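You operate a simulated robot arm through the tools that you are given. There is no shell and no other tool. Be economical: measure what you need, move in short steps, check, and stop when the job is done.

Carry out the task below with a simulated robot arm. There is one attempt and no reset: what you move stays moved.

TASK
Put things in order on the island top. At the end: the green stoneware pot from the island top stands where the bread roll stood; the beige small tin from the island top is on the brown tea box; the salt mill stands where the green stoneware pot stood; the bread roll from the island top stands on top of the white butter dish; whatever was shut is shut again. Leave all else as you found it, and nothing knocked over.
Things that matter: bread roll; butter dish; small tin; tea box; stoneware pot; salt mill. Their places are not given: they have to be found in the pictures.

It is judged by the outcome, as a careful person would: the job done as asked, and still so three seconds after it is handed in. It fails if anything else is knocked over, pushed out of place, dropped, spilled or broken.

THE ROBOT
A 7-joint arm with a two-finger parallel gripper, fixed in place. Base frame: the origin is at the foot of the arm, x ahead of it, y to its left, z up; the work surface is at about z = 92. Lengths are in cm, angles in degrees, forces in N, time in s.
With the tool pointing down near the work surface it reaches from about 24 to 68 cm from the base axis. Its first joint turns from -66.0 to 66.0 degrees. Payload 2.4 kg.
Tool frame: the origin (TCP) lies between the finger pads and is the grasp point; the fingertips stand 3 cm ahead of it; z points along the fingers, y is the line along which they close. The gripper opens to 9.4 cm. The fingers are 2.8 cm wide and 1 cm thick; the gripper's body (5 by 9.6 cm) begins 5.5 cm behind the TCP.
Orientation is told as [roll, pitch, yaw] about the base's x, y, z axes, in that order, counted from this pose: with the fingers straight down and closing along the base's y, the tool's x points along the base's -x, its y along +y and its z along -z.

THE INTERFACE
- The arm moves only by the tool nudge_tool. Its arguments are lists of equal length, an entry for each row: "delta_pos": the shift along the tool's x, y, z in cm, a list of three; "rot": the turn, a rotation vector about the tool's x, y, z in degrees, a list of three; "fingers": the finger opening in cm, from 0 to 9.4. In form: {"delta_pos": [[dx, dy, dz], ...], "rot": [[ax, ay, az], ...], "fingers": [fingers, ...]}. A call has 1 to 12 rows; each row is the pose to reach, as a shift and turn from the pose commanded when the call began, along the tool's axes at that moment. A row lasts 0.2 s, in which the tool goes at most 5 cm and 8.6 degrees; a call with a longer step from one row to the next is refused whole, and so is a gripper value outside its range. A pose out of reach is approached as far as the arm can. The call stops where the force on the tool passes 40 N (or 10 N more than at its start, if that is more) or the arm is blocked; 0.2 s more then pass. The fingers move at their own pace (about 15.3 cm/s each) and stop on an object; they squeeze with about 29 N. The grip force told is the motor's: it shows also when the fingers shut on nothing. Time passes only in rows, and 0.2 s behind the last, so rows that repeat a pose let the fingers close. It gives the time, the measured TCP pose, the force on the tool (base axes), the opening and the grip force at its end, in the units of the frame above (readings bear some noise).
- Cameras (640 x 400 px; columns grow to the right, rows downward): "scene" is fixed at [5.43, 48.72, 145.01]; the picture's right is [-0.58, -0.81, 0.00], its down [-0.41, 0.29, -0.86] and it looks along [0.70, -0.50, -0.50] (base axes); focal length 344 px, centre (320, 200). "wrist" rides on the gripper at [-3.7, 0, -5.8] in the tool frame; the picture's right is [0.00, -1.00, 0.00], its down [0.97, 0.00, -0.24] and it looks along [0.24, 0.00, 0.97] (tool axes); focal length 218 px, centre (320, 200).
- capture(camera): a new picture of that camera. No time passes.
- point_at(camera, pixels): there is no depth. For up to 12 entries [column, row, z] of the newest picture of that camera ("zoom" is the newest enlarged one), the place [x, y] in the base frame at which the ray of that pixel passes the height z, good to about 0.2 cm. No time passes.
- enlarge(camera, box): a new picture of the part [left, top, right, bottom] of that camera's present view, enlarged. No time passes.
- hand_in(): hands the job in; it is judged then, once.

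Work in short steps. Measure before you move; look again where a grasp or a placing could have gone wrong, and mend it. You have 80 turns and 54 pictures in all, the two below and enlarged ones among them. Open the gripper and draw the arm clear of the work before you hand the job in, unless the task says otherwise; then end with one line.

The tools are called after "Emit:" as name(argument=value, ...) on one line, values as JSON. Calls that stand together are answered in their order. nudge_tool: Moves the arm, as the interface text tells. Its arguments: {"type":"object","properties":{"delta_pos":{"type":"array","items":{"type":"array","items":{"type":"number"}}},"rot":{"type":"array","items":{"type":"array","items":{"type":"number"}}},"fingers":{"type":"array","items":{"type":"number"}}},"required":["delta_pos","rot","fingers"]} The other tools are called the same way: capture (camera) takes a picture; point_at (camera, pixels) gives the place at which the rays of pixels pass given heights; enlarge (camera, box) takes an enlarged picture of a part of a camera's view; hand_in () hands the job in.

At the start:

```text
t: 0.0
tcp_pos: [43.88, 17.35, 117.73]
tool_rot: [0.0, 0.0, 0.1]
wrist_force: [0.4, 0.3, -0.3]
finger_gap: 9.4
finger_force: 0.0
```

scene: 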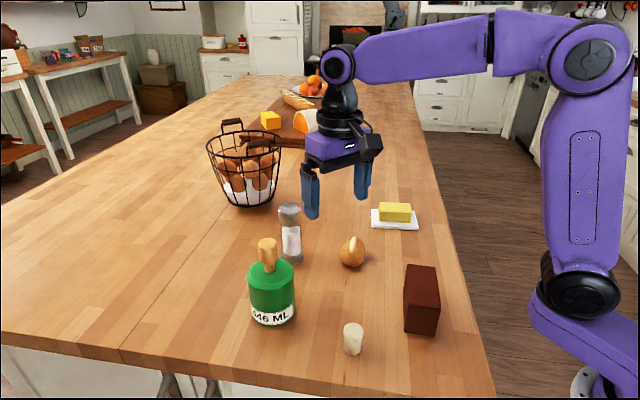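
wrist: 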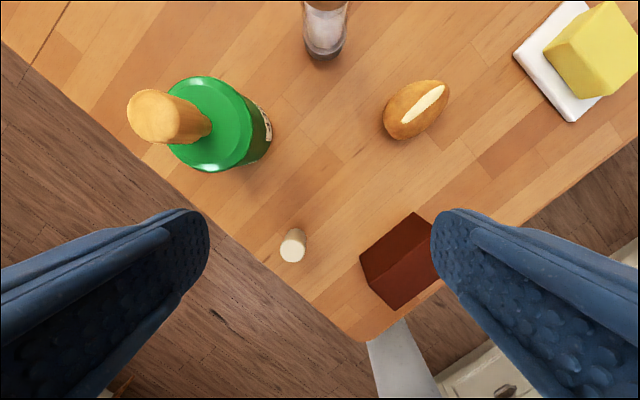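

I'll enlarge both views to locate the objects precisely.

Emit:
enlarge(camera="scene", box=[220, 180, 460, 370])

Emit:
point_at(camera="wrist", pixels=[[292, 252, 92], [292, 245, 96], [415, 110, 94], [325, 40, 92], [210, 150, 92], [572, 60, 92], [400, 308, 92], [362, 258, 103], [412, 212, 103], [398, 310, 92], [514, 52, 92], [573, 122, 92]])

Emit:
point_at(camera="scene", pixels=[[352, 353, 92], [352, 264, 92], [291, 258, 92], [272, 318, 92], [420, 332, 92], [438, 327, 92], [404, 330, 92], [371, 224, 92], [418, 229, 92], [416, 210, 92], [380, 208, 92]])

```text
2.11 times, centred on (340, 275) of scene
```

zoom: 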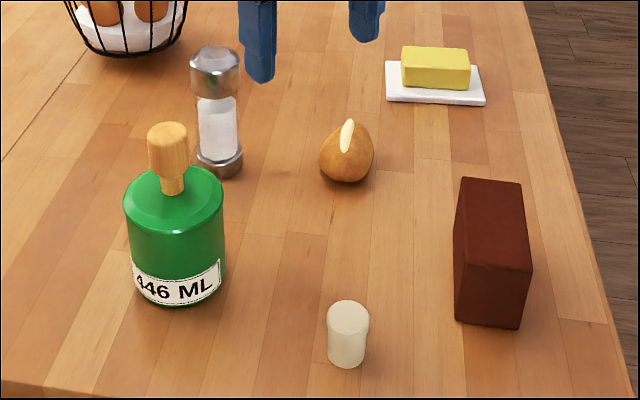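

```text
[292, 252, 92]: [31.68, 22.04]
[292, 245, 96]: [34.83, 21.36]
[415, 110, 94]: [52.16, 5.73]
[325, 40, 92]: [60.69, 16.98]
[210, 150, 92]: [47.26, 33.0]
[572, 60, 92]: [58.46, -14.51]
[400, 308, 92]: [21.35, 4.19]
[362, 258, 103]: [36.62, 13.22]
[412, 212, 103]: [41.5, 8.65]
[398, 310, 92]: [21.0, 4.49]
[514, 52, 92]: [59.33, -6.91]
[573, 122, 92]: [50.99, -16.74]
```

```text
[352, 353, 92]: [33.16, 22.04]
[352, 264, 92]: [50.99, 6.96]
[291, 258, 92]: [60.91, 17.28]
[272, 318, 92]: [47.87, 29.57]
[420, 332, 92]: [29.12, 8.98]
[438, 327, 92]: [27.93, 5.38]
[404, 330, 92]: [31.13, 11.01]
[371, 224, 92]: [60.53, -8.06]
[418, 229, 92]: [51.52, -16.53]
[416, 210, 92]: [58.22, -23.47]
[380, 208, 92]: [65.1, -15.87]
```

The tea box outline needs a closer look.

Emit:
nudge_tool(delta_pos=[[2, -4, 0], [4, -7, -3], [4, -9, -5]], rot=[[0, 0, 0], [0, 0, 0], [0, 0, 0]], fingers=[9.4, 9.4, 9.4])

Emit:
capture(camera="wrist")

Emit:
enlarge(camera="scene", box=[330, 250, 450, 370])

```text
t: 0.8
tcp_pos: [39.91, 8.5, 122.26]
tool_rot: [0.0, -0.1, 0.0]
wrist_force: [-0.3, 0.3, 0.6]
finger_gap: 9.4
finger_force: 0.1
```

```text
50 pictures are left
```

wrist: 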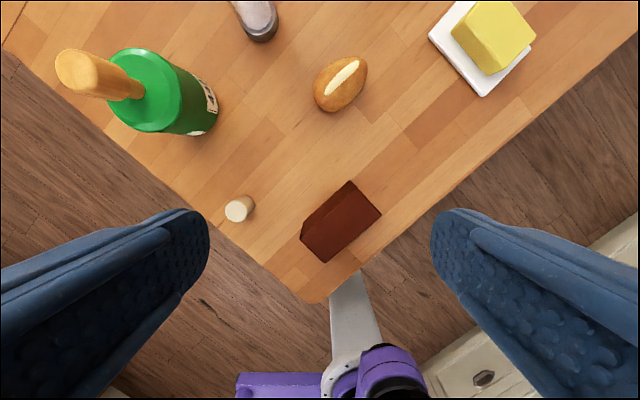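

```text
3.33 times, centred on (390, 310) of scene
```

zoom: 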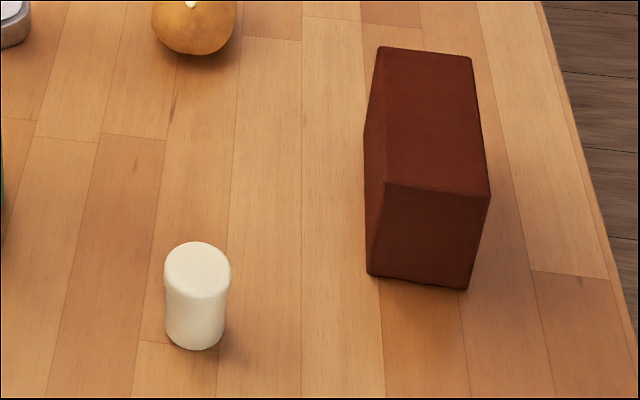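

Tea box corners in zoom: top (378,47),(471,56),(490,195),(385,183); bottom (368,273),(468,289). Measuring.

Emit:
point_at(camera="zoom", pixels=[[368, 275, 92], [468, 289, 92], [385, 183, 98], [490, 195, 98], [385, 183, 100], [490, 195, 100], [378, 47, 98], [471, 56, 98], [195, 349, 92], [195, 331, 92], [197, 268, 96], [197, 268, 97]])

Emit:
point_at(camera="wrist", pixels=[[348, 181, 98], [381, 213, 98], [324, 262, 98], [300, 234, 98], [302, 220, 92], [237, 210, 96], [242, 206, 92], [341, 84, 94], [428, 36, 92], [483, 97, 92], [200, 90, 92], [262, 32, 92]])

Emit:
enlarge(camera="wrist", box=[210, 120, 410, 270])

```text
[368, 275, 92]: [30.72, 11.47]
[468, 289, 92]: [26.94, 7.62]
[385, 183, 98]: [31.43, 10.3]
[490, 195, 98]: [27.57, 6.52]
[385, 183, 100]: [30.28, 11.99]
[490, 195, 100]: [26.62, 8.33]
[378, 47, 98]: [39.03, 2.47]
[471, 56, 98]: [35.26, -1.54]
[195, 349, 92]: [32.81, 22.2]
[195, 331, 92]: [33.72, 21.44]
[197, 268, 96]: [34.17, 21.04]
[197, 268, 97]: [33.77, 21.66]
```

```text
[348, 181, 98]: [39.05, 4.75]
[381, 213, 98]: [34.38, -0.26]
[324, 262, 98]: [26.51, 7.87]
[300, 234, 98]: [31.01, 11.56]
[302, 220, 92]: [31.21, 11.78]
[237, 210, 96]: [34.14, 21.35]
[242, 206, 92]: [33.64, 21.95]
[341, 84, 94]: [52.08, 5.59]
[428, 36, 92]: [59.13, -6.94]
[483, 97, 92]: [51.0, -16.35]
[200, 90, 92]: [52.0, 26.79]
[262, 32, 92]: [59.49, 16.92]
```

```text
2.67 times, centred on (310, 195) of wrist
```

zoom: 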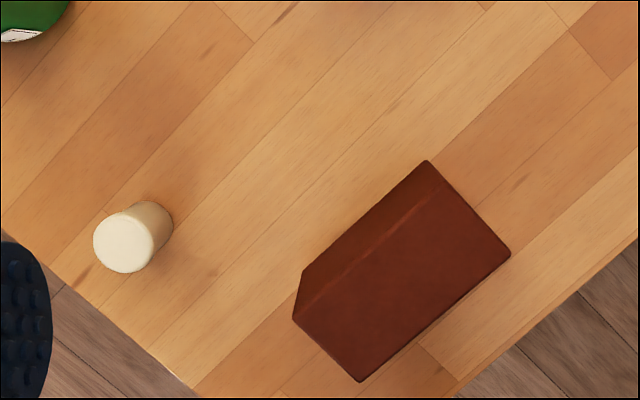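

Now a close look at pot, mill, roll, butter.

Emit:
enlarge(camera="scene", box=[230, 195, 390, 335])

Emit:
enlarge(camera="wrist", box=[40, 0, 280, 150])

Emit:
enlarge(camera="wrist", box=[300, 0, 540, 150])

```text
2.86 times, centred on (310, 265) of scene
```

zoom: 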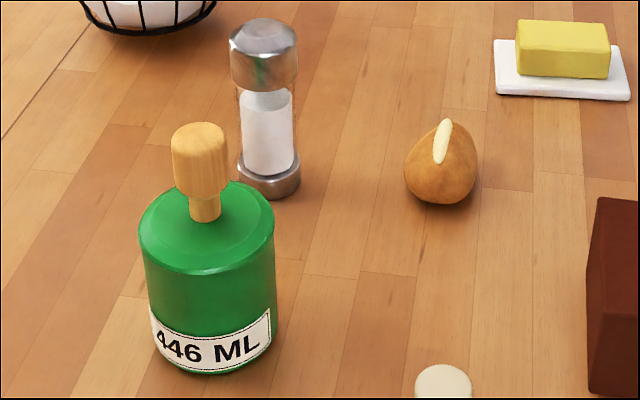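

```text
2.67 times, centred on (160, 75) of wrist
```

zoom: 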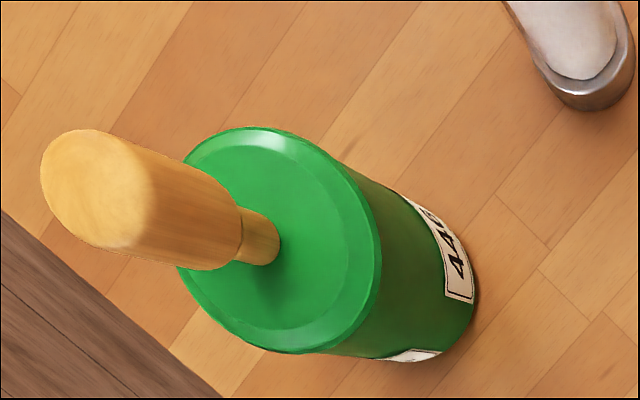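

```text
2.67 times, centred on (420, 75) of wrist
```

zoom: 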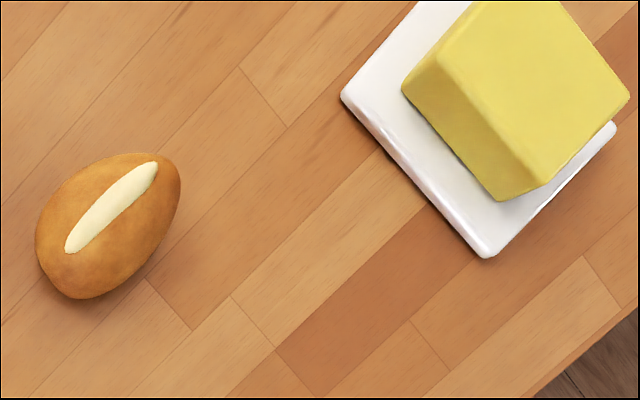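

Measuring pot, mill, roll and butter from both cameras.

Emit:
point_at(camera="scene", pixels=[[272.2, 325.8, 92], [280.5, 274.8, 100], [280.5, 274.8, 103], [267.3, 242.3, 106], [267.3, 242.3, 110], [292.5, 264, 92], [290, 207.3, 104], [290, 207.3, 107], [257, 285, 99], [294.5, 285, 99]])

Emit:
point_at(camera="wrist", pixels=[[145, 90, 100], [145, 90, 103], [75.7, 71.3, 106], [75.7, 71.3, 110], [216, 118, 92], [262, 41, 92]])

Emit:
point_at(camera="zoom", pixels=[[340, 95, 92.5], [485, 258, 92.5], [616, 125, 92.5], [470, 15, 97], [540, 185, 97], [630, 98, 97], [403, 85, 93.5], [497, 200, 93.5], [36, 240, 94.5], [180, 185, 94.5], [80, 298, 94.5], [140, 152, 94.5]])

```text
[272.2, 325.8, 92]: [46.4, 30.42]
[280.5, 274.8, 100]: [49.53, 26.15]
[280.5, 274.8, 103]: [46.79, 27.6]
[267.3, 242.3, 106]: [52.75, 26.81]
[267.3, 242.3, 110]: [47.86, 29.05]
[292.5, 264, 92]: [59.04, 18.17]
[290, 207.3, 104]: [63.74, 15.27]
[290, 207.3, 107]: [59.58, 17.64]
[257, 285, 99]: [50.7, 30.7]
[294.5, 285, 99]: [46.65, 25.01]
```

```text
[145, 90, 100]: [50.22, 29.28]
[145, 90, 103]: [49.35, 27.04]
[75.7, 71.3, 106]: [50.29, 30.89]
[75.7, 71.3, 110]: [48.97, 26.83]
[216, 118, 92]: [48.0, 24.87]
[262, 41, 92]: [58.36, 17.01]
```

```text
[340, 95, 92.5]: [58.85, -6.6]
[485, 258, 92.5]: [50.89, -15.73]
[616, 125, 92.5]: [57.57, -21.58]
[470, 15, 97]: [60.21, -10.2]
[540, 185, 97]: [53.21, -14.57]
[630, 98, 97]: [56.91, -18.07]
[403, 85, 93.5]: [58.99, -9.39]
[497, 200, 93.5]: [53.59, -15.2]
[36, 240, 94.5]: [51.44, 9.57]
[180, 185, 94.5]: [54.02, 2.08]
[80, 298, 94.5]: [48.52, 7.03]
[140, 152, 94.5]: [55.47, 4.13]
```

Roll centre ≈ (52.2, 5.7), long axis along (0.7,-0.7). I go above it with a 45° turn so the fingers close across its width, and look.

Emit:
nudge_tool(delta_pos=[[-2, -0.5, 2], [-4, -1, 4], [-6, -1.5, 6], [-8, -2, 8], [-10.5, -2.5, 11], [-12.3, -2.8, 14], [-12.3, -2.8, 14]], rot=[[0, 0, 7.5], [0, 0, 15], [0, 0, 22.5], [0, 0, 30], [0, 0, 37.5], [0, 0, 45], [0, 0, 45]], fingers=[9.4, 9.4, 9.4, 9.4, 9.4, 9.4, 9.4])

Emit:
capture(camera="wrist")

Emit:
capture(camera="scene")

```text
t: 2.4
tcp_pos: [52.29, 5.71, 108.53]
tool_rot: [0.1, 0.0, -45.1]
wrist_force: [0.3, 0.6, 0.1]
finger_gap: 9.41
finger_force: 0.1
```

```text
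44 pictures are left
```

wrist: 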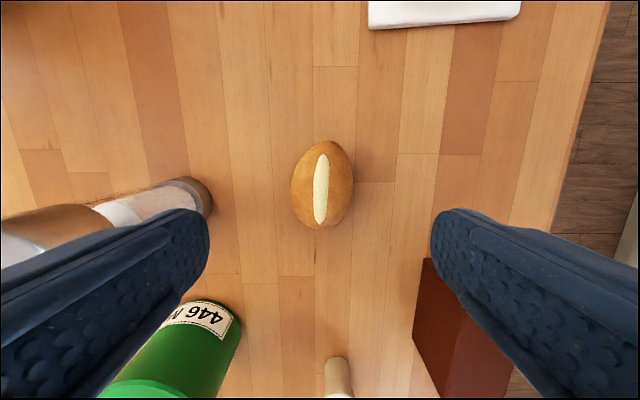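

```text
43 pictures are left
```

scene: 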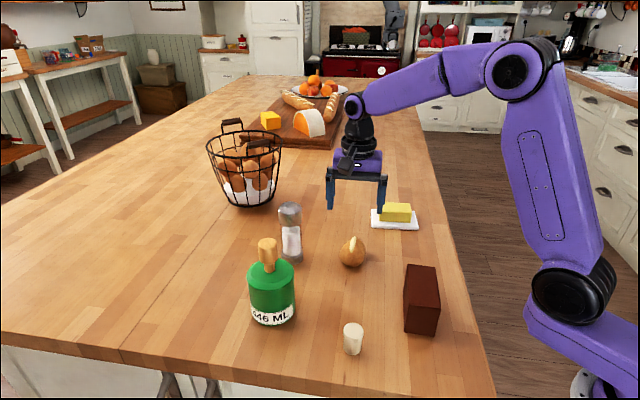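

Emit:
point_at(camera="wrist", pixels=[[322, 140, 94.5], [322, 231, 94.5], [291, 190, 94.5], [354, 190, 94.5], [322, 186, 94.5], [368, 28, 92.5], [521, 18, 92.5]])

Emit:
enlarge(camera="scene", box=[320, 190, 440, 280])

```text
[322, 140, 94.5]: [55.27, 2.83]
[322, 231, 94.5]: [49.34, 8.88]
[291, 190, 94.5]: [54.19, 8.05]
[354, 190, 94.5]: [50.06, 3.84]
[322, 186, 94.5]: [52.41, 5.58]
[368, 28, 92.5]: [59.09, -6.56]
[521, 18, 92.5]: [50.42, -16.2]
```

```text
4.44 times, centred on (380, 235) of scene
```

zoom: 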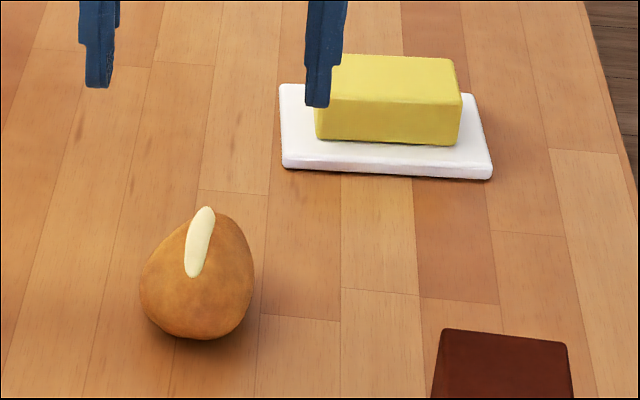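

Roll centre ≈ (52.3, 5.8), aligned with the open fingers. Descend 13 cm and close.

Emit:
nudge_tool(delta_pos=[[0, 0, 4], [0, 0, 8], [0, 0, 11], [0, 0, 13], [0, 0, 13], [0, 0, 13], [0, 0, 13], [0, 0, 13]], rot=[[0, 0, 0], [0, 0, 0], [0, 0, 0], [0, 0, 0], [0, 0, 0], [0, 0, 0], [0, 0, 0], [0, 0, 0]], fingers=[9.4, 9.4, 9.4, 9.4, 9.4, 5, 4, 4])

Emit:
capture(camera="wrist")

```text
t: 4.2
tcp_pos: [52.39, 5.84, 95.39]
tool_rot: [0.1, -0.1, -45.0]
wrist_force: [-0.6, 0.4, 0.1]
finger_gap: 5.46
finger_force: 28.3
```

```text
41 pictures are left
```

wrist: 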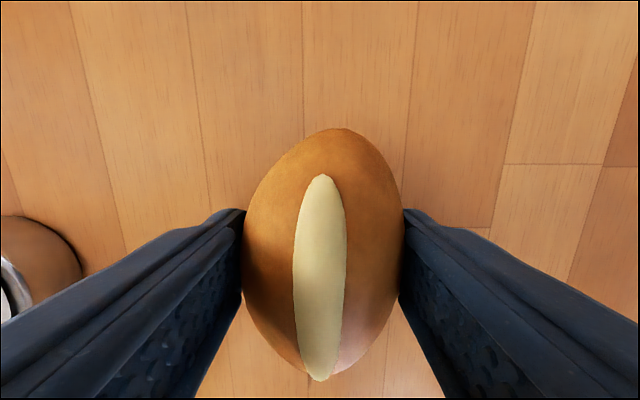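

Gripped (gap 5.46). Lift 12 cm and move toward the butter dish, ending short of it to look at it.

Emit:
nudge_tool(delta_pos=[[0, 0, -4], [0, 0, -8], [0, 0, -12], [0, 0, -12]], rot=[[0, 0, 0], [0, 0, 0], [0, 0, 0], [0, 0, 0]], fingers=[4, 4, 4, 4])

Emit:
capture(camera="wrist")

Emit:
enlarge(camera="scene", box=[320, 180, 440, 255])

```text
t: 5.2
tcp_pos: [52.21, 5.82, 107.7]
tool_rot: [0.1, -0.1, -45.0]
wrist_force: [0.8, 0.0, -0.5]
finger_gap: 4.01
finger_force: 0.2
```

```text
40 pictures are left
```

wrist: 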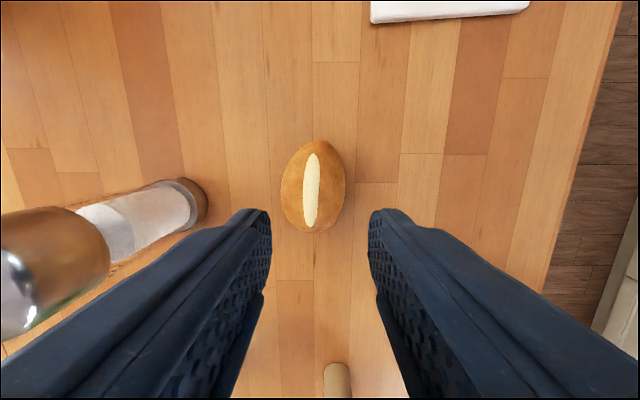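

```text
5.33 times, centred on (380, 218) of scene
```

zoom: 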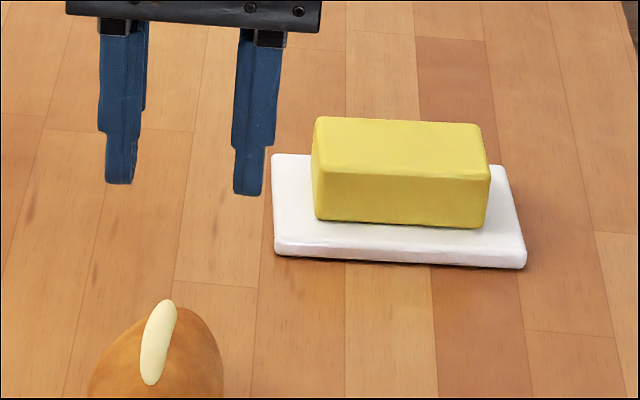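

The roll slipped out (gap 4.01) and lies about where it was. I measure it again for a lower, better centred grip.

Emit:
point_at(camera="wrist", pixels=[[314, 139, 94.7], [312, 233, 94.7], [281, 195, 94.7], [345, 190, 94.7], [313, 190, 94.7]])

Emit:
enlarge(camera="wrist", box=[250, 120, 378, 250])

Emit:
enlarge(camera="scene", box=[320, 225, 384, 275])

```text
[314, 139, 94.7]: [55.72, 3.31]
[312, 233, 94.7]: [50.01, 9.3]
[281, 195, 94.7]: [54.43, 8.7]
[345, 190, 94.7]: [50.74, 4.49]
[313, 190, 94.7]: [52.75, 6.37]
```

```text
3.08 times, centred on (314, 185) of wrist
```

zoom: 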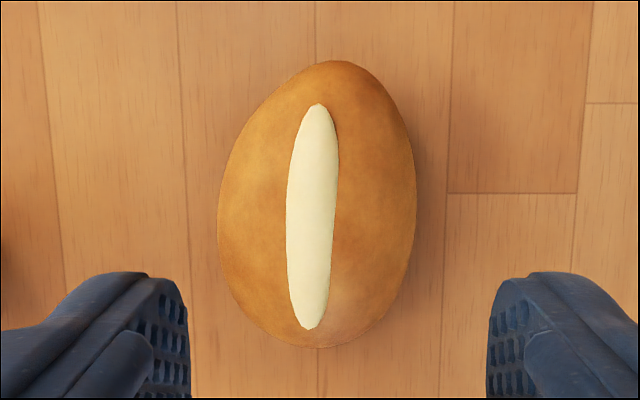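

```text
8.00 times, centred on (352, 250) of scene
```

zoom: 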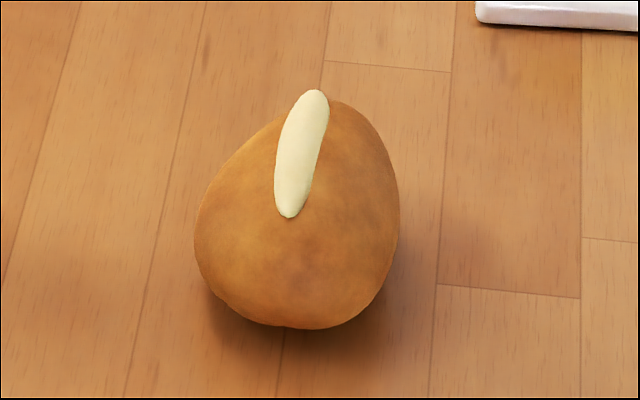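

Recentre by +0.77 cm along tool y and descend lower (tips just off the top), then close, without lifting yet.

Emit:
nudge_tool(delta_pos=[[0, 0.77, 0], [0, 0.77, 4], [0, 0.77, 8], [0, 0.77, 11], [0, 0.77, 12.6], [0, 0.77, 12.6], [0, 0.77, 12.6], [0, 0.77, 12.6], [0, 0.77, 12.6], [0, 0.77, 12.6]], rot=[[0, 0, 0], [0, 0, 0], [0, 0, 0], [0, 0, 0], [0, 0, 0], [0, 0, 0], [0, 0, 0], [0, 0, 0], [0, 0, 0], [0, 0, 0]], fingers=[9.4, 9.4, 9.4, 9.4, 9.4, 9.4, 7, 6, 5, 3])

Emit:
capture(camera="wrist")

Emit:
enlarge(camera="scene", box=[310, 205, 400, 275])

```text
t: 7.4
tcp_pos: [52.64, 6.08, 94.89]
tool_rot: [0.1, -0.1, -45.0]
wrist_force: [-3.1, -9.9, 15.6]
finger_gap: 5.71
finger_force: 29.3
```

```text
36 pictures are left
```

wrist: 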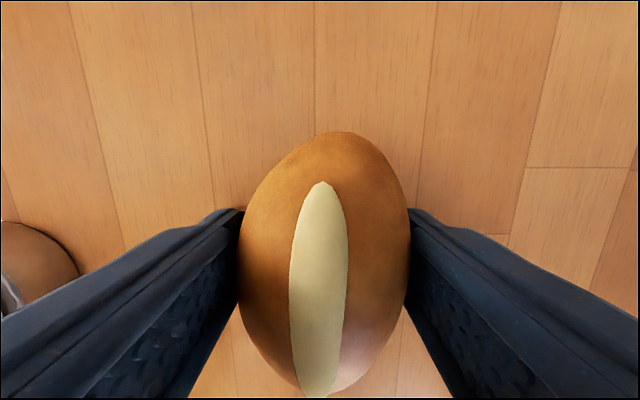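

```text
5.71 times, centred on (355, 240) of scene
```

zoom: 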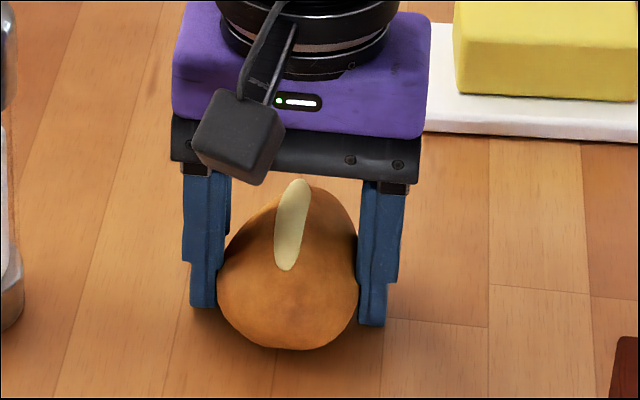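

Gap is now 5.71 (wider part held), tips just touching the top. Lift slowly and check.

Emit:
nudge_tool(delta_pos=[[0, 0, -0.3], [0, 0, -0.8], [0, 0, -1.5], [0, 0, -2.5], [0, 0, -3.5]], rot=[[0, 0, 0], [0, 0, 0], [0, 0, 0], [0, 0, 0], [0, 0, 0]], fingers=[3, 3, 3, 3, 3])

```text
t: 8.6
tcp_pos: [52.79, 6.19, 98.52]
tool_rot: [0.1, 0.0, -44.9]
wrist_force: [-0.1, -0.6, -1.3]
finger_gap: 5.49
finger_force: 29.0
```

Emit:
nudge_tool(delta_pos=[[0, 0, -1], [0, 0, -2], [0, 0, -3.5], [0, 0, -5], [0, 0, -6], [0, 0, -6]], rot=[[0, 0, 0], [0, 0, 0], [0, 0, 0], [0, 0, 0], [0, 0, 0], [0, 0, 0]], fingers=[3, 3, 3, 3, 3, 3])

Emit:
capture(camera="wrist")

Emit:
enlarge(camera="scene", box=[310, 165, 438, 245])

```text
t: 10.0
tcp_pos: [52.84, 6.22, 104.63]
tool_rot: [0.1, 0.0, -45.0]
wrist_force: [-0.2, -0.3, -0.5]
finger_gap: 5.44
finger_force: 28.5
```

```text
34 pictures are left
```

wrist: 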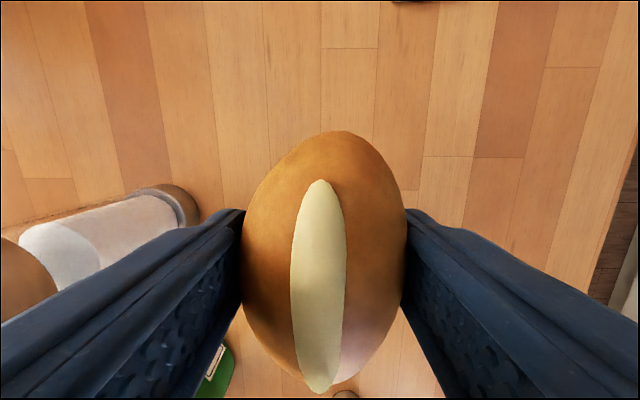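

```text
5.00 times, centred on (374, 205) of scene
```

zoom: 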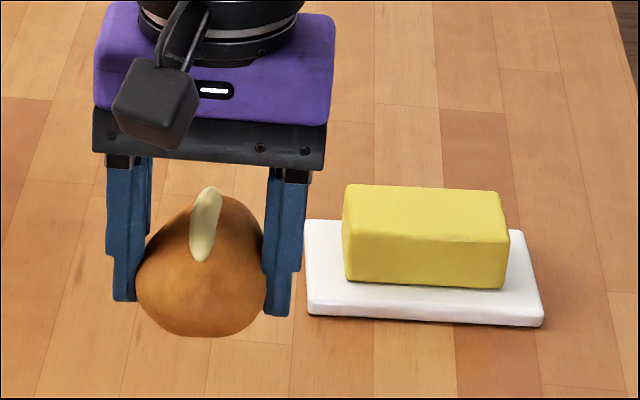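

The roll creeps slowly in the grip, so I must be swift. Measuring butter height first (no time passes).

Emit:
point_at(camera="zoom", pixels=[[345, 281, 93.1], [503, 289, 93.1], [344, 238, 95.5], [509, 246, 95.5], [344, 238, 96.5], [509, 246, 96.5], [348, 185, 96], [500, 191, 96], [426, 214, 96], [305, 311, 92], [543, 326, 92], [305, 300, 93]])

```text
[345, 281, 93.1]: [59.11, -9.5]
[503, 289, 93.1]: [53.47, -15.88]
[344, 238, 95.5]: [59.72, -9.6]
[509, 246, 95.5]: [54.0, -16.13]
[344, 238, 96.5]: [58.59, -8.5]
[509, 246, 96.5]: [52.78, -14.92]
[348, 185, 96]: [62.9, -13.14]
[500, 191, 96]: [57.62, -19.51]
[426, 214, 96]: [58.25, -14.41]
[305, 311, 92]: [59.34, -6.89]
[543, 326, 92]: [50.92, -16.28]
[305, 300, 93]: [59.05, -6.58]
```

Butter top z ≈ 95.9, centre ≈ (58.2, -14.3). Carry the roll there and lower it to just above.

Emit:
nudge_tool(delta_pos=[[-2, -1.2, 0], [-5.2, -3.1, 0], [-9, -5.3, 0], [-13, -7.7, 0], [-16.2, -9.7, 0.5], [-17.8, -10.7, 2], [-17.9, -10.7, 3.5], [-17.9, -10.7, 4.7], [-17.9, -10.7, 5.1]], rot=[[0, 0, 0], [0, 0, 0], [0, 0, 0], [0, 0, 0], [0, 0, 0], [0, 0, 0], [0, 0, 0], [0, 0, 0], [0, 0, 0]], fingers=[3, 3, 3, 3, 3, 3, 3, 3, 3])

Emit:
enlarge(camera="scene", box=[340, 165, 450, 245])

Emit:
capture(camera="wrist")

```text
t: 12.0
tcp_pos: [58.04, -14.15, 99.87]
tool_rot: [0.1, -0.4, -45.0]
wrist_force: [-10.3, 0.8, 33.3]
finger_gap: 5.47
finger_force: 29.0
```

```text
5.00 times, centred on (395, 205) of scene
```

zoom: 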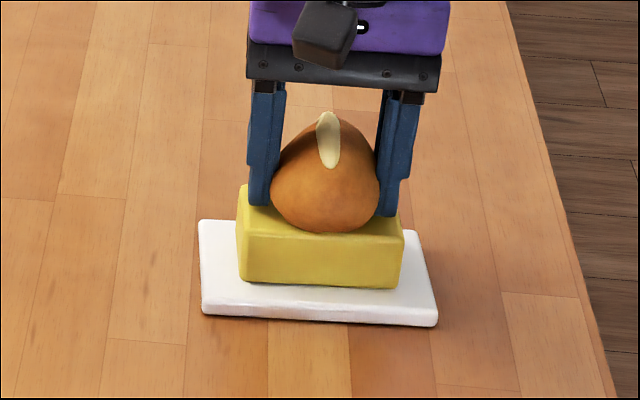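

```text
31 pictures are left
```

wrist: 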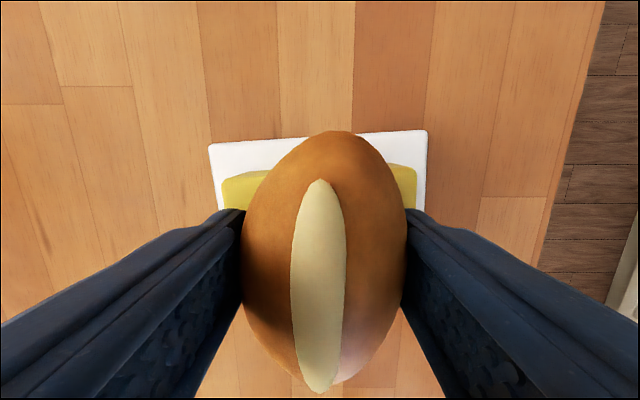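

Touching the butter with 33 N. Check the roll's centre over the butter before letting go.

Emit:
point_at(camera="wrist", pixels=[[335, 132, 98.6], [325, 393, 98.6], [241, 270, 98.6], [408, 260, 98.6], [210, 145, 93], [427, 131, 93], [225, 178, 95.9], [415, 168, 95.9]])

```text
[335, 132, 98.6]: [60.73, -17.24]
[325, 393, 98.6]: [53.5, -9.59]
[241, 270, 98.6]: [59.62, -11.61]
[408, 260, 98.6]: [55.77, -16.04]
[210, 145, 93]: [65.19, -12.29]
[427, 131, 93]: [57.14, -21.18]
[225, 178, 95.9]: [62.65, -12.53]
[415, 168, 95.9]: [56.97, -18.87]
```

Roll is ~0.5 cm too near; shift it forward slightly, relieve pressure, then open gradually.

Emit:
nudge_tool(delta_pos=[[0, 0, -0.6], [-0.6, 0, -0.6], [-0.6, 0, -0.3], [-0.6, 0, -0.2], [-0.6, 0, -0.2], [-0.6, 0, -0.2], [-0.6, 0, -0.2], [-0.6, 0, -0.2], [-0.6, 0, -0.2]], rot=[[0, 0, 0], [0, 0, 0], [0, 0, 0], [0, 0, 0], [0, 0, 0], [0, 0, 0], [0, 0, 0], [0, 0, 0], [0, 0, 0]], fingers=[3, 3, 3, 3, 5.5, 5.7, 6, 6.5, 7.2])

Emit:
capture(camera="wrist")

Emit:
enlarge(camera="scene", box=[340, 165, 450, 245])

```text
t: 14.0
tcp_pos: [58.32, -14.38, 99.64]
tool_rot: [0.0, 0.1, -45.1]
wrist_force: [0.5, 0.2, -0.2]
finger_gap: 7.22
finger_force: 0.1
```

```text
30 pictures are left
```

wrist: 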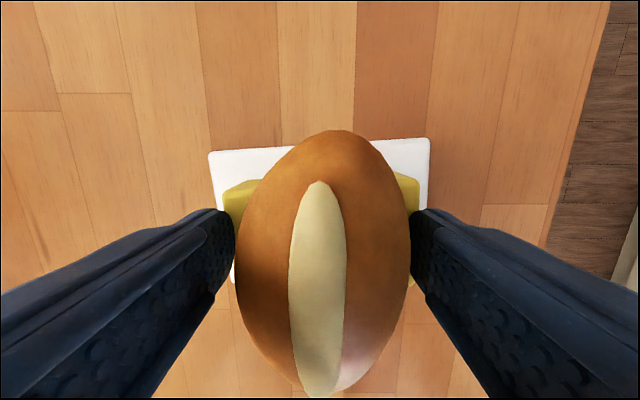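

```text
5.00 times, centred on (395, 205) of scene
```

zoom: 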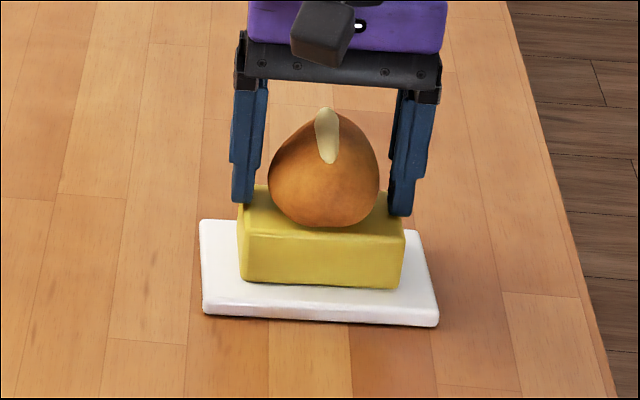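

Roll stands free. Raise straight up, then check it has stayed.

Emit:
nudge_tool(delta_pos=[[0, 0, 0], [0, 0, -2], [0, 0, -6], [0, 0, -11], [0, 0, -16], [0, 0, -20], [4, 2, -22], [8, 5, -23], [11, 8, -23], [14, 11, -23], [17, 14, -23], [20, 17, -23]], rot=[[0, 0, 0], [0, 0, 0], [0, 0, 0], [0, 0, 0], [0, 0, 0], [0, 0, 0], [0, 0, -7.5], [0, 0, -15], [0, 0, -22.5], [0, 0, -30], [0, 0, -37.5], [0, 0, -45]], fingers=[8.5, 9.4, 9.4, 9.4, 9.4, 9.4, 9.4, 9.4, 9.4, 9.4, 9.4, 9.4])

Emit:
capture(camera="scene")

```text
refused: row 8 steps farther than a row can; nothing moved
```

```text
28 pictures are left
```

scene: 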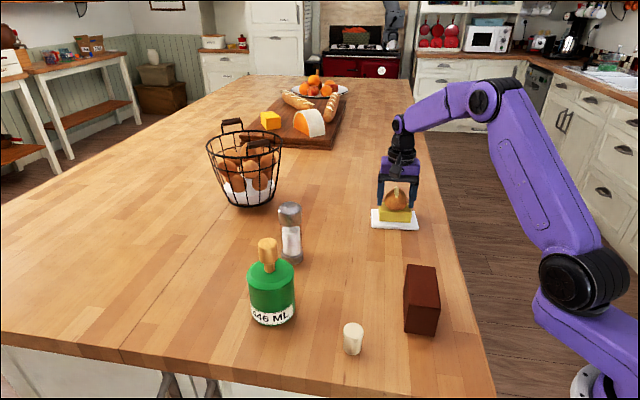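

Emit:
nudge_tool(delta_pos=[[0, 0, 0], [0, 0, -2], [0, 0, -6], [0, 0, -11], [0, 0, -16], [0, 0, -20], [3, 1.5, -22], [6, 3, -23], [10, 5, -23], [14, 7, -23], [18, 9, -23], [22, 11, -23]], rot=[[0, 0, 0], [0, 0, 0], [0, 0, 0], [0, 0, 0], [0, 0, 0], [0, 0, 0], [0, 0, -7.5], [0, 0, -15], [0, 0, -22.5], [0, 0, -30], [0, 0, -37.5], [0, 0, -45]], fingers=[8.5, 9.4, 9.4, 9.4, 9.4, 9.4, 9.4, 9.4, 9.4, 9.4, 9.4, 9.4])

```text
t: 16.6
tcp_pos: [50.63, 8.96, 122.43]
tool_rot: [0.0, -0.1, 0.0]
wrist_force: [-0.1, -0.2, 0.0]
finger_gap: 9.41
finger_force: 0.1
```

Now yaw is 0. Move to above the pot at about (46, 28, 124) for a top view.

Emit:
nudge_tool(delta_pos=[[1, 4, 0], [2, 8.5, 0], [3, 13, -1], [4, 17, -2], [4.6, 19, -2]], rot=[[0, 0, 0], [0, 0, 0], [0, 0, 0], [0, 0, 0], [0, 0, 0]], fingers=[9.4, 9.4, 9.4, 9.4, 9.4])

Emit:
capture(camera="wrist")

Emit:
capture(camera="scene")

```text
t: 17.8
tcp_pos: [45.72, 28.08, 124.71]
tool_rot: [0.0, -0.1, 0.0]
wrist_force: [-0.2, 0.1, -0.7]
finger_gap: 9.39
finger_force: 0.0
```

```text
27 pictures are left
```

wrist: 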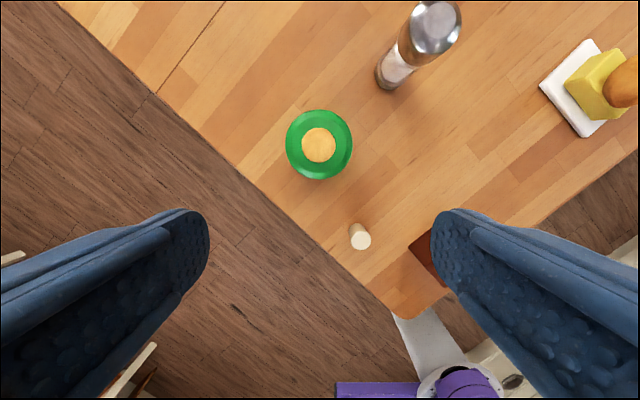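

```text
26 pictures are left
```

scene: 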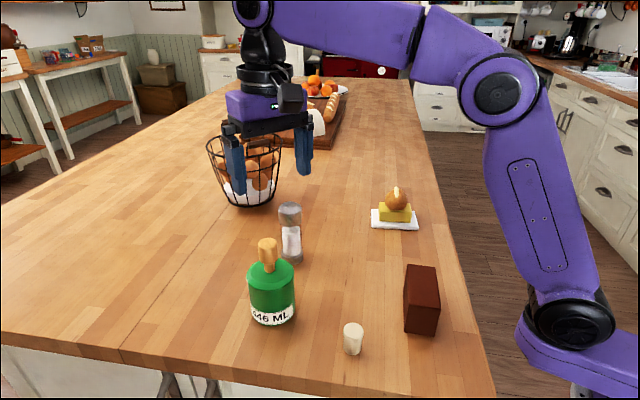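

Pot centre is at wrist (319,145), almost straight below the camera. Fix heights from the scene.

Emit:
point_at(camera="wrist", pixels=[[319, 145, 100], [319, 145, 109], [285, 145, 100], [353, 145, 100], [319, 111, 100], [319, 179, 100], [302, 145, 109], [336, 145, 109], [388, 76, 92]])

Emit:
point_at(camera="scene", pixels=[[270.5, 274, 100], [270.5, 274, 102], [267.3, 242.3, 107], [267.3, 242.3, 109], [269, 270, 101], [247, 272, 101], [294, 272, 101]])

Emit:
enlarge(camera="scene", box=[220, 190, 330, 335])

```text
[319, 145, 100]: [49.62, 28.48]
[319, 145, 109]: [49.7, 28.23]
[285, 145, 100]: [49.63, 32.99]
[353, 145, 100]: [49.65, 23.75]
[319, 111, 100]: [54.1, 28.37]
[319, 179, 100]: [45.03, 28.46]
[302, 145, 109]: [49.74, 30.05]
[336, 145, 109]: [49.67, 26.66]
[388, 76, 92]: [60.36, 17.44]
```

```text
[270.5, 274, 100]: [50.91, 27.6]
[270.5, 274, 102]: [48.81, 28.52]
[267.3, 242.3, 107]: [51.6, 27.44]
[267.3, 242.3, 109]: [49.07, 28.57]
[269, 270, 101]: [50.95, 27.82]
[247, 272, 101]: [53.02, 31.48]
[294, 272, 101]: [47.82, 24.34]
```

```text
2.76 times, centred on (275, 262) of scene
```

zoom: 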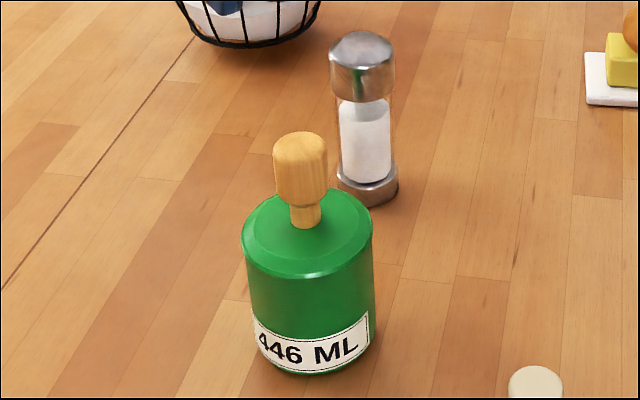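

Pot: centre (49.65, 28.3), body ⌀≈8.9 cm to z≈101.3, stopper knob ⌀≈3.4 up to z≈108.6. The palm would hit the stopper in a top grasp of the body, so I try the knob as a handle, with a small test lift.

Emit:
nudge_tool(delta_pos=[[-2, 0.1, 3], [-3.9, 0.2, 7], [-3.9, 0.2, 11], [-3.9, 0.2, 15], [-3.9, 0.2, 18.1], [-3.9, 0.2, 18.1], [-3.9, 0.2, 18.1], [-3.9, 0.2, 18.1], [-3.9, 0.2, 18.1]], rot=[[0, 0, 0], [0, 0, 0], [0, 0, 0], [0, 0, 0], [0, 0, 0], [0, 0, 0], [0, 0, 0], [0, 0, 0], [0, 0, 0]], fingers=[9.4, 9.4, 9.4, 9.4, 7, 5, 4, 3, 2])

Emit:
enlarge(camera="scene", box=[220, 190, 330, 335])

```text
t: 19.8
tcp_pos: [49.79, 28.29, 106.38]
tool_rot: [0.0, 0.0, -0.1]
wrist_force: [0.9, 1.6, -0.5]
finger_gap: 3.37
finger_force: 28.2
```

```text
2.76 times, centred on (275, 262) of scene
```

zoom: 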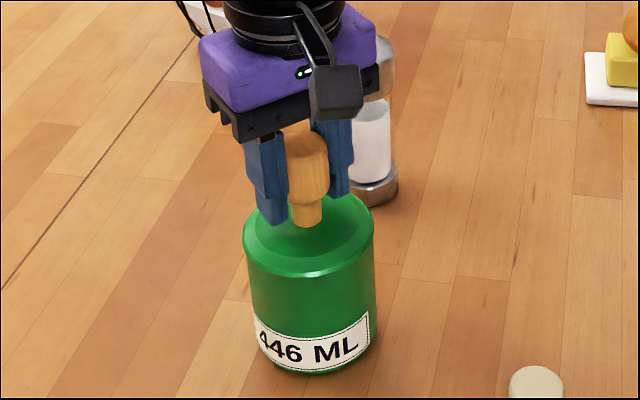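

Knob gripped at 3.37 cm. Test lift of ~1 cm, slowly.

Emit:
nudge_tool(delta_pos=[[0, 0, -0.2], [0, 0, -0.5], [0, 0, -0.8], [0, 0, -1], [0, 0, -1]], rot=[[0, 0, 0], [0, 0, 0], [0, 0, 0], [0, 0, 0], [0, 0, 0]], fingers=[2, 2, 2, 2, 2])

Emit:
enlarge(camera="scene", box=[220, 190, 330, 335])

```text
t: 21.0
tcp_pos: [49.84, 28.12, 107.51]
tool_rot: [0.1, 0.0, 0.0]
wrist_force: [-0.3, -0.1, -5.3]
finger_gap: 3.36
finger_force: 29.1
```

```text
2.76 times, centred on (275, 262) of scene
```

zoom: 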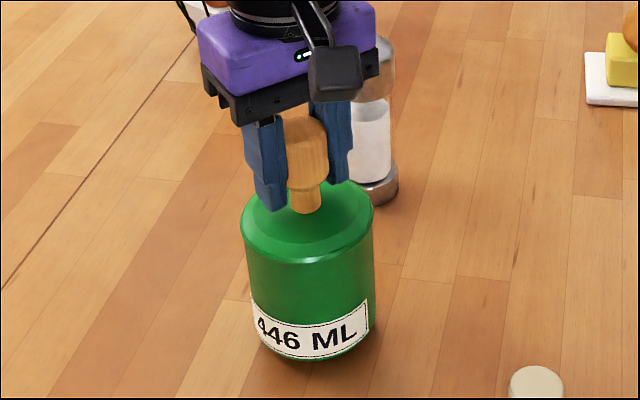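

The whole pot came up (≈0.54 kg), stopper firm. Lift a bit more and carry it to the roll's original place (52.3, 5.8), staying clear of the mill.

Emit:
nudge_tool(delta_pos=[[0, 0, -1.5], [0.5, -1, -3], [1, -3, -3.5], [1.3, -6, -3.5], [1.3, -9, -3.5], [1, -12, -3.5], [0, -15, -3.5], [-1, -18, -3.5], [-2, -20.5, -3.5], [-2.5, -22, -3.5], [-2.5, -22.4, -3.5], [-2.5, -22.4, -3.5]], rot=[[0, 0, 0], [0, 0, 0], [0, 0, 0], [0, 0, 0], [0, 0, 0], [0, 0, 0], [0, 0, 0], [0, 0, 0], [0, 0, 0], [0, 0, 0], [0, 0, 0], [0, 0, 0]], fingers=[2, 2, 2, 2, 2, 2, 2, 2, 2, 2, 2, 2])

Emit:
capture(camera="scene")

```text
t: 23.6
tcp_pos: [52.39, 5.89, 110.96]
tool_rot: [0.1, -0.1, 0.1]
wrist_force: [0.9, 0.0, -6.3]
finger_gap: 3.34
finger_force: 28.7
```

```text
22 pictures are left
```

scene: 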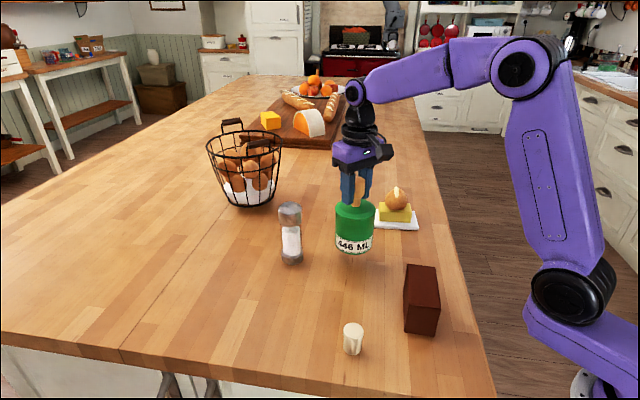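

Lower to the grasp height (106.4).

Emit:
nudge_tool(delta_pos=[[0, 0, 1.5], [0, 0, 3], [0, 0, 3.8], [0, 0, 4.2], [0, 0, 4.5], [0, 0, 4.5]], rot=[[0, 0, 0], [0, 0, 0], [0, 0, 0], [0, 0, 0], [0, 0, 0], [0, 0, 0]], fingers=[2, 2, 2, 2, 2, 2])

```text
t: 25.0
tcp_pos: [52.31, 5.79, 106.41]
tool_rot: [0.1, 0.0, 0.0]
wrist_force: [0.2, -0.6, -5.6]
finger_gap: 3.31
finger_force: 28.9
```

Weight is still carried; lower slightly more until contact.

Emit:
nudge_tool(delta_pos=[[0, 0, 0.1], [0, 0, 0.2], [0, 0, 0.25]], rot=[[0, 0, 0], [0, 0, 0], [0, 0, 0]], fingers=[2, 2, 2])

```text
t: 25.8
tcp_pos: [52.28, 5.85, 106.43]
tool_rot: [0.1, -0.2, 0.2]
wrist_force: [-5.3, 2.0, 18.8]
finger_gap: 3.31
finger_force: 29.0
```

Contact made. Back off slightly, open, and rise.

Emit:
nudge_tool(delta_pos=[[0, 0, -0.2], [0, 0, -0.2], [0, 0, -0.2], [0, 0, -0.2], [0, 0, -3], [0, 0, -7], [0, 0, -11], [0, 0, -14]], rot=[[0, 0, 0], [0, 0, 0], [0, 0, 0], [0, 0, 0], [0, 0, 0], [0, 0, 0], [0, 0, 0], [0, 0, 0]], fingers=[2, 3.6, 5, 7, 8, 9.4, 9.4, 9.4])

Emit:
capture(camera="wrist")

Emit:
enlarge(camera="scene", box=[250, 180, 450, 305])

```text
t: 27.6
tcp_pos: [52.55, 5.68, 120.39]
tool_rot: [0.0, -0.1, 0.0]
wrist_force: [0.4, -0.1, 0.1]
finger_gap: 9.39
finger_force: 0.0
```

```text
21 pictures are left
```

wrist: 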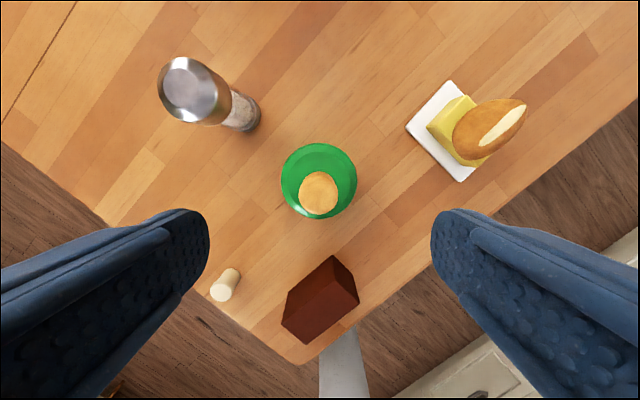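

```text
3.20 times, centred on (350, 242) of scene
```

zoom: 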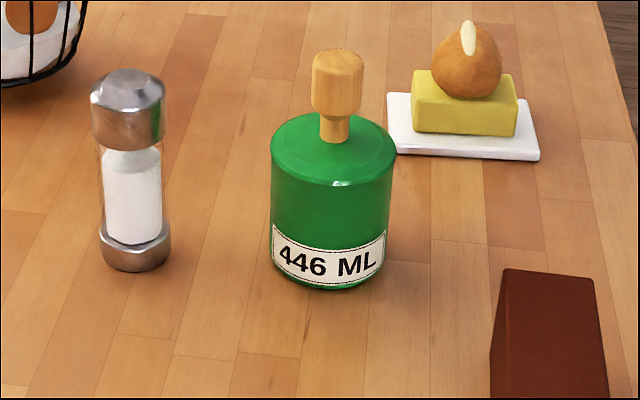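

Pot stands at the roll's place. Next, look at the mill from above: move to about (56.5, 17, 123).

Emit:
nudge_tool(delta_pos=[[-1.5, 4, -1.5], [-3, 8, -3], [-4, 11.3, -3], [-4, 11.3, -3]], rot=[[0, 0, 0], [0, 0, 0], [0, 0, 0], [0, 0, 0]], fingers=[9.4, 9.4, 9.4, 9.4])

Emit:
capture(camera="wrist")

```text
t: 28.6
tcp_pos: [56.21, 17.0, 123.6]
tool_rot: [0.0, 0.0, 0.0]
wrist_force: [0.4, 0.2, -0.6]
finger_gap: 9.39
finger_force: 0.1
```

```text
19 pictures are left
```

wrist: 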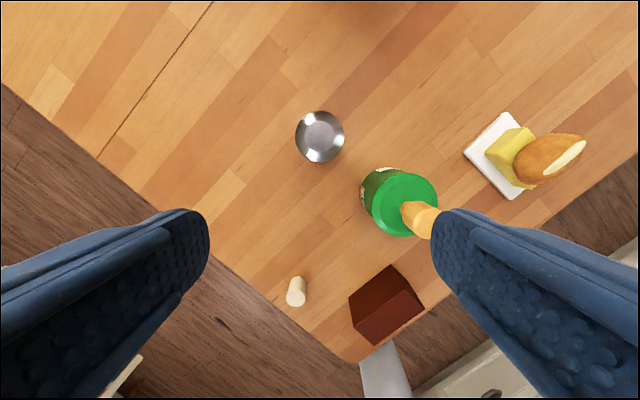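

Emit:
point_at(camera="wrist", pixels=[[320, 136.5, 103], [320, 136.5, 107], [295, 136, 105], [345, 136, 105]])

Emit:
point_at(camera="scene", pixels=[[289.7, 206.6, 105], [289.7, 206.6, 106], [289.7, 206.6, 107], [289, 232, 103], [289, 232, 100]])

```text
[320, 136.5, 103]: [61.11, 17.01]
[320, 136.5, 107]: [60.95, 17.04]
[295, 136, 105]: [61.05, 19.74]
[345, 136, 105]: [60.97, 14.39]
```

```text
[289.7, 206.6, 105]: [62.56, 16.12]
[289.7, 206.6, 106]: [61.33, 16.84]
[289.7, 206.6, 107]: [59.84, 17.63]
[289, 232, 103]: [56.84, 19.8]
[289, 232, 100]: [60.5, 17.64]
```

Mill: centre (61.0, 17.0), top z≈106.2, cap ⌀5.3. Descend to TCP z≈103.3, grip the cap, then test lift.

Emit:
nudge_tool(delta_pos=[[-2.5, 0, 3], [-4.75, 0, 7], [-4.75, 0, 11.5], [-4.75, 0, 16], [-4.75, 0, 20.3], [-4.75, 0, 20.3], [-4.75, 0, 20.3], [-4.75, 0, 20.3], [-4.75, 0, 20.3]], rot=[[0, 0, 0], [0, 0, 0], [0, 0, 0], [0, 0, 0], [0, 0, 0], [0, 0, 0], [0, 0, 0], [0, 0, 0], [0, 0, 0]], fingers=[9.4, 9.4, 9.4, 9.4, 9, 7, 6, 5, 4])

Emit:
nudge_tool(delta_pos=[[0, 0, -0.2], [0, 0, -0.5], [0, 0, -0.8], [0, 0, -1], [0, 0, -1]], rot=[[0, 0, 0], [0, 0, 0], [0, 0, 0], [0, 0, 0], [0, 0, 0]], fingers=[4, 4, 4, 4, 4])

Emit:
enlarge(camera="scene", box=[230, 160, 350, 280])

```text
t: 30.6
tcp_pos: [61.21, 17.07, 102.87]
tool_rot: [0.1, 0.0, -0.1]
wrist_force: [-0.9, 0.2, 1.0]
finger_gap: 5.24
finger_force: 28.3
```

```text
t: 31.8
tcp_pos: [61.17, 16.91, 104.02]
tool_rot: [0.1, -0.1, 0.0]
wrist_force: [-0.4, -0.6, -2.4]
finger_gap: 5.21
finger_force: 29.3
```

```text
3.33 times, centred on (290, 220) of scene
```

zoom: 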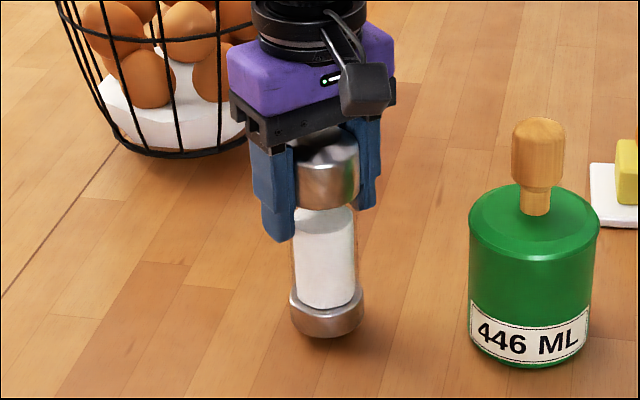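

The mill lifts as a whole. Carry it to the pot's original place (49.65, 28.3).

Emit:
nudge_tool(delta_pos=[[0.5, 0, -1.5], [2, 0, -2.5], [4.5, 1, -3], [7.5, 2.5, -3], [10, 5, -3], [11.3, 8, -3], [11.5, 10.5, -3], [11.5, 11.4, -3], [11.5, 11.4, -2], [11.5, 11.4, -0.5], [11.5, 11.4, 0.5], [11.5, 11.4, 0.8]], rot=[[0, 0, 0], [0, 0, 0], [0, 0, 0], [0, 0, 0], [0, 0, 0], [0, 0, 0], [0, 0, 0], [0, 0, 0], [0, 0, 0], [0, 0, 0], [0, 0, 0], [0, 0, 0]], fingers=[4, 4, 4, 4, 4, 4, 4, 4, 4, 4, 4, 4])

Emit:
nudge_tool(delta_pos=[[0, 0, 0.1], [0, 0, 0.1]], rot=[[0, 0, 0], [0, 0, 0]], fingers=[4, 4])

Emit:
enlarge(camera="scene", box=[200, 200, 340, 350])

```text
t: 34.4
tcp_pos: [49.63, 28.46, 103.05]
tool_rot: [-0.1, 0.1, 0.0]
wrist_force: [-0.5, 0.5, -2.7]
finger_gap: 5.24
finger_force: 29.0
```

```text
t: 35.0
tcp_pos: [49.61, 28.4, 102.99]
tool_rot: [0.1, -0.2, 0.0]
wrist_force: [-0.5, -0.6, -2.7]
finger_gap: 5.17
finger_force: 28.7
```

```text
2.67 times, centred on (270, 275) of scene
```

zoom: 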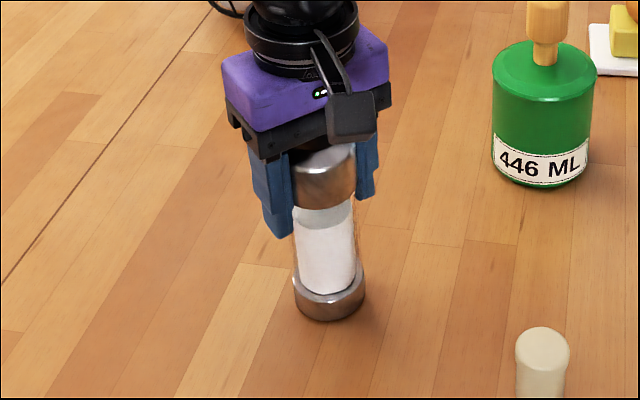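

Still hanging by a hair; lower until contact.

Emit:
nudge_tool(delta_pos=[[0, 0, 0.1], [0, 0, 0.2], [0, 0, 0.2]], rot=[[0, 0, 0], [0, 0, 0], [0, 0, 0]], fingers=[4, 4, 4])

```text
t: 35.8
tcp_pos: [49.52, 28.35, 102.86]
tool_rot: [0.1, -0.1, 0.0]
wrist_force: [-2.1, -0.1, 5.9]
finger_gap: 5.19
finger_force: 29.1
```

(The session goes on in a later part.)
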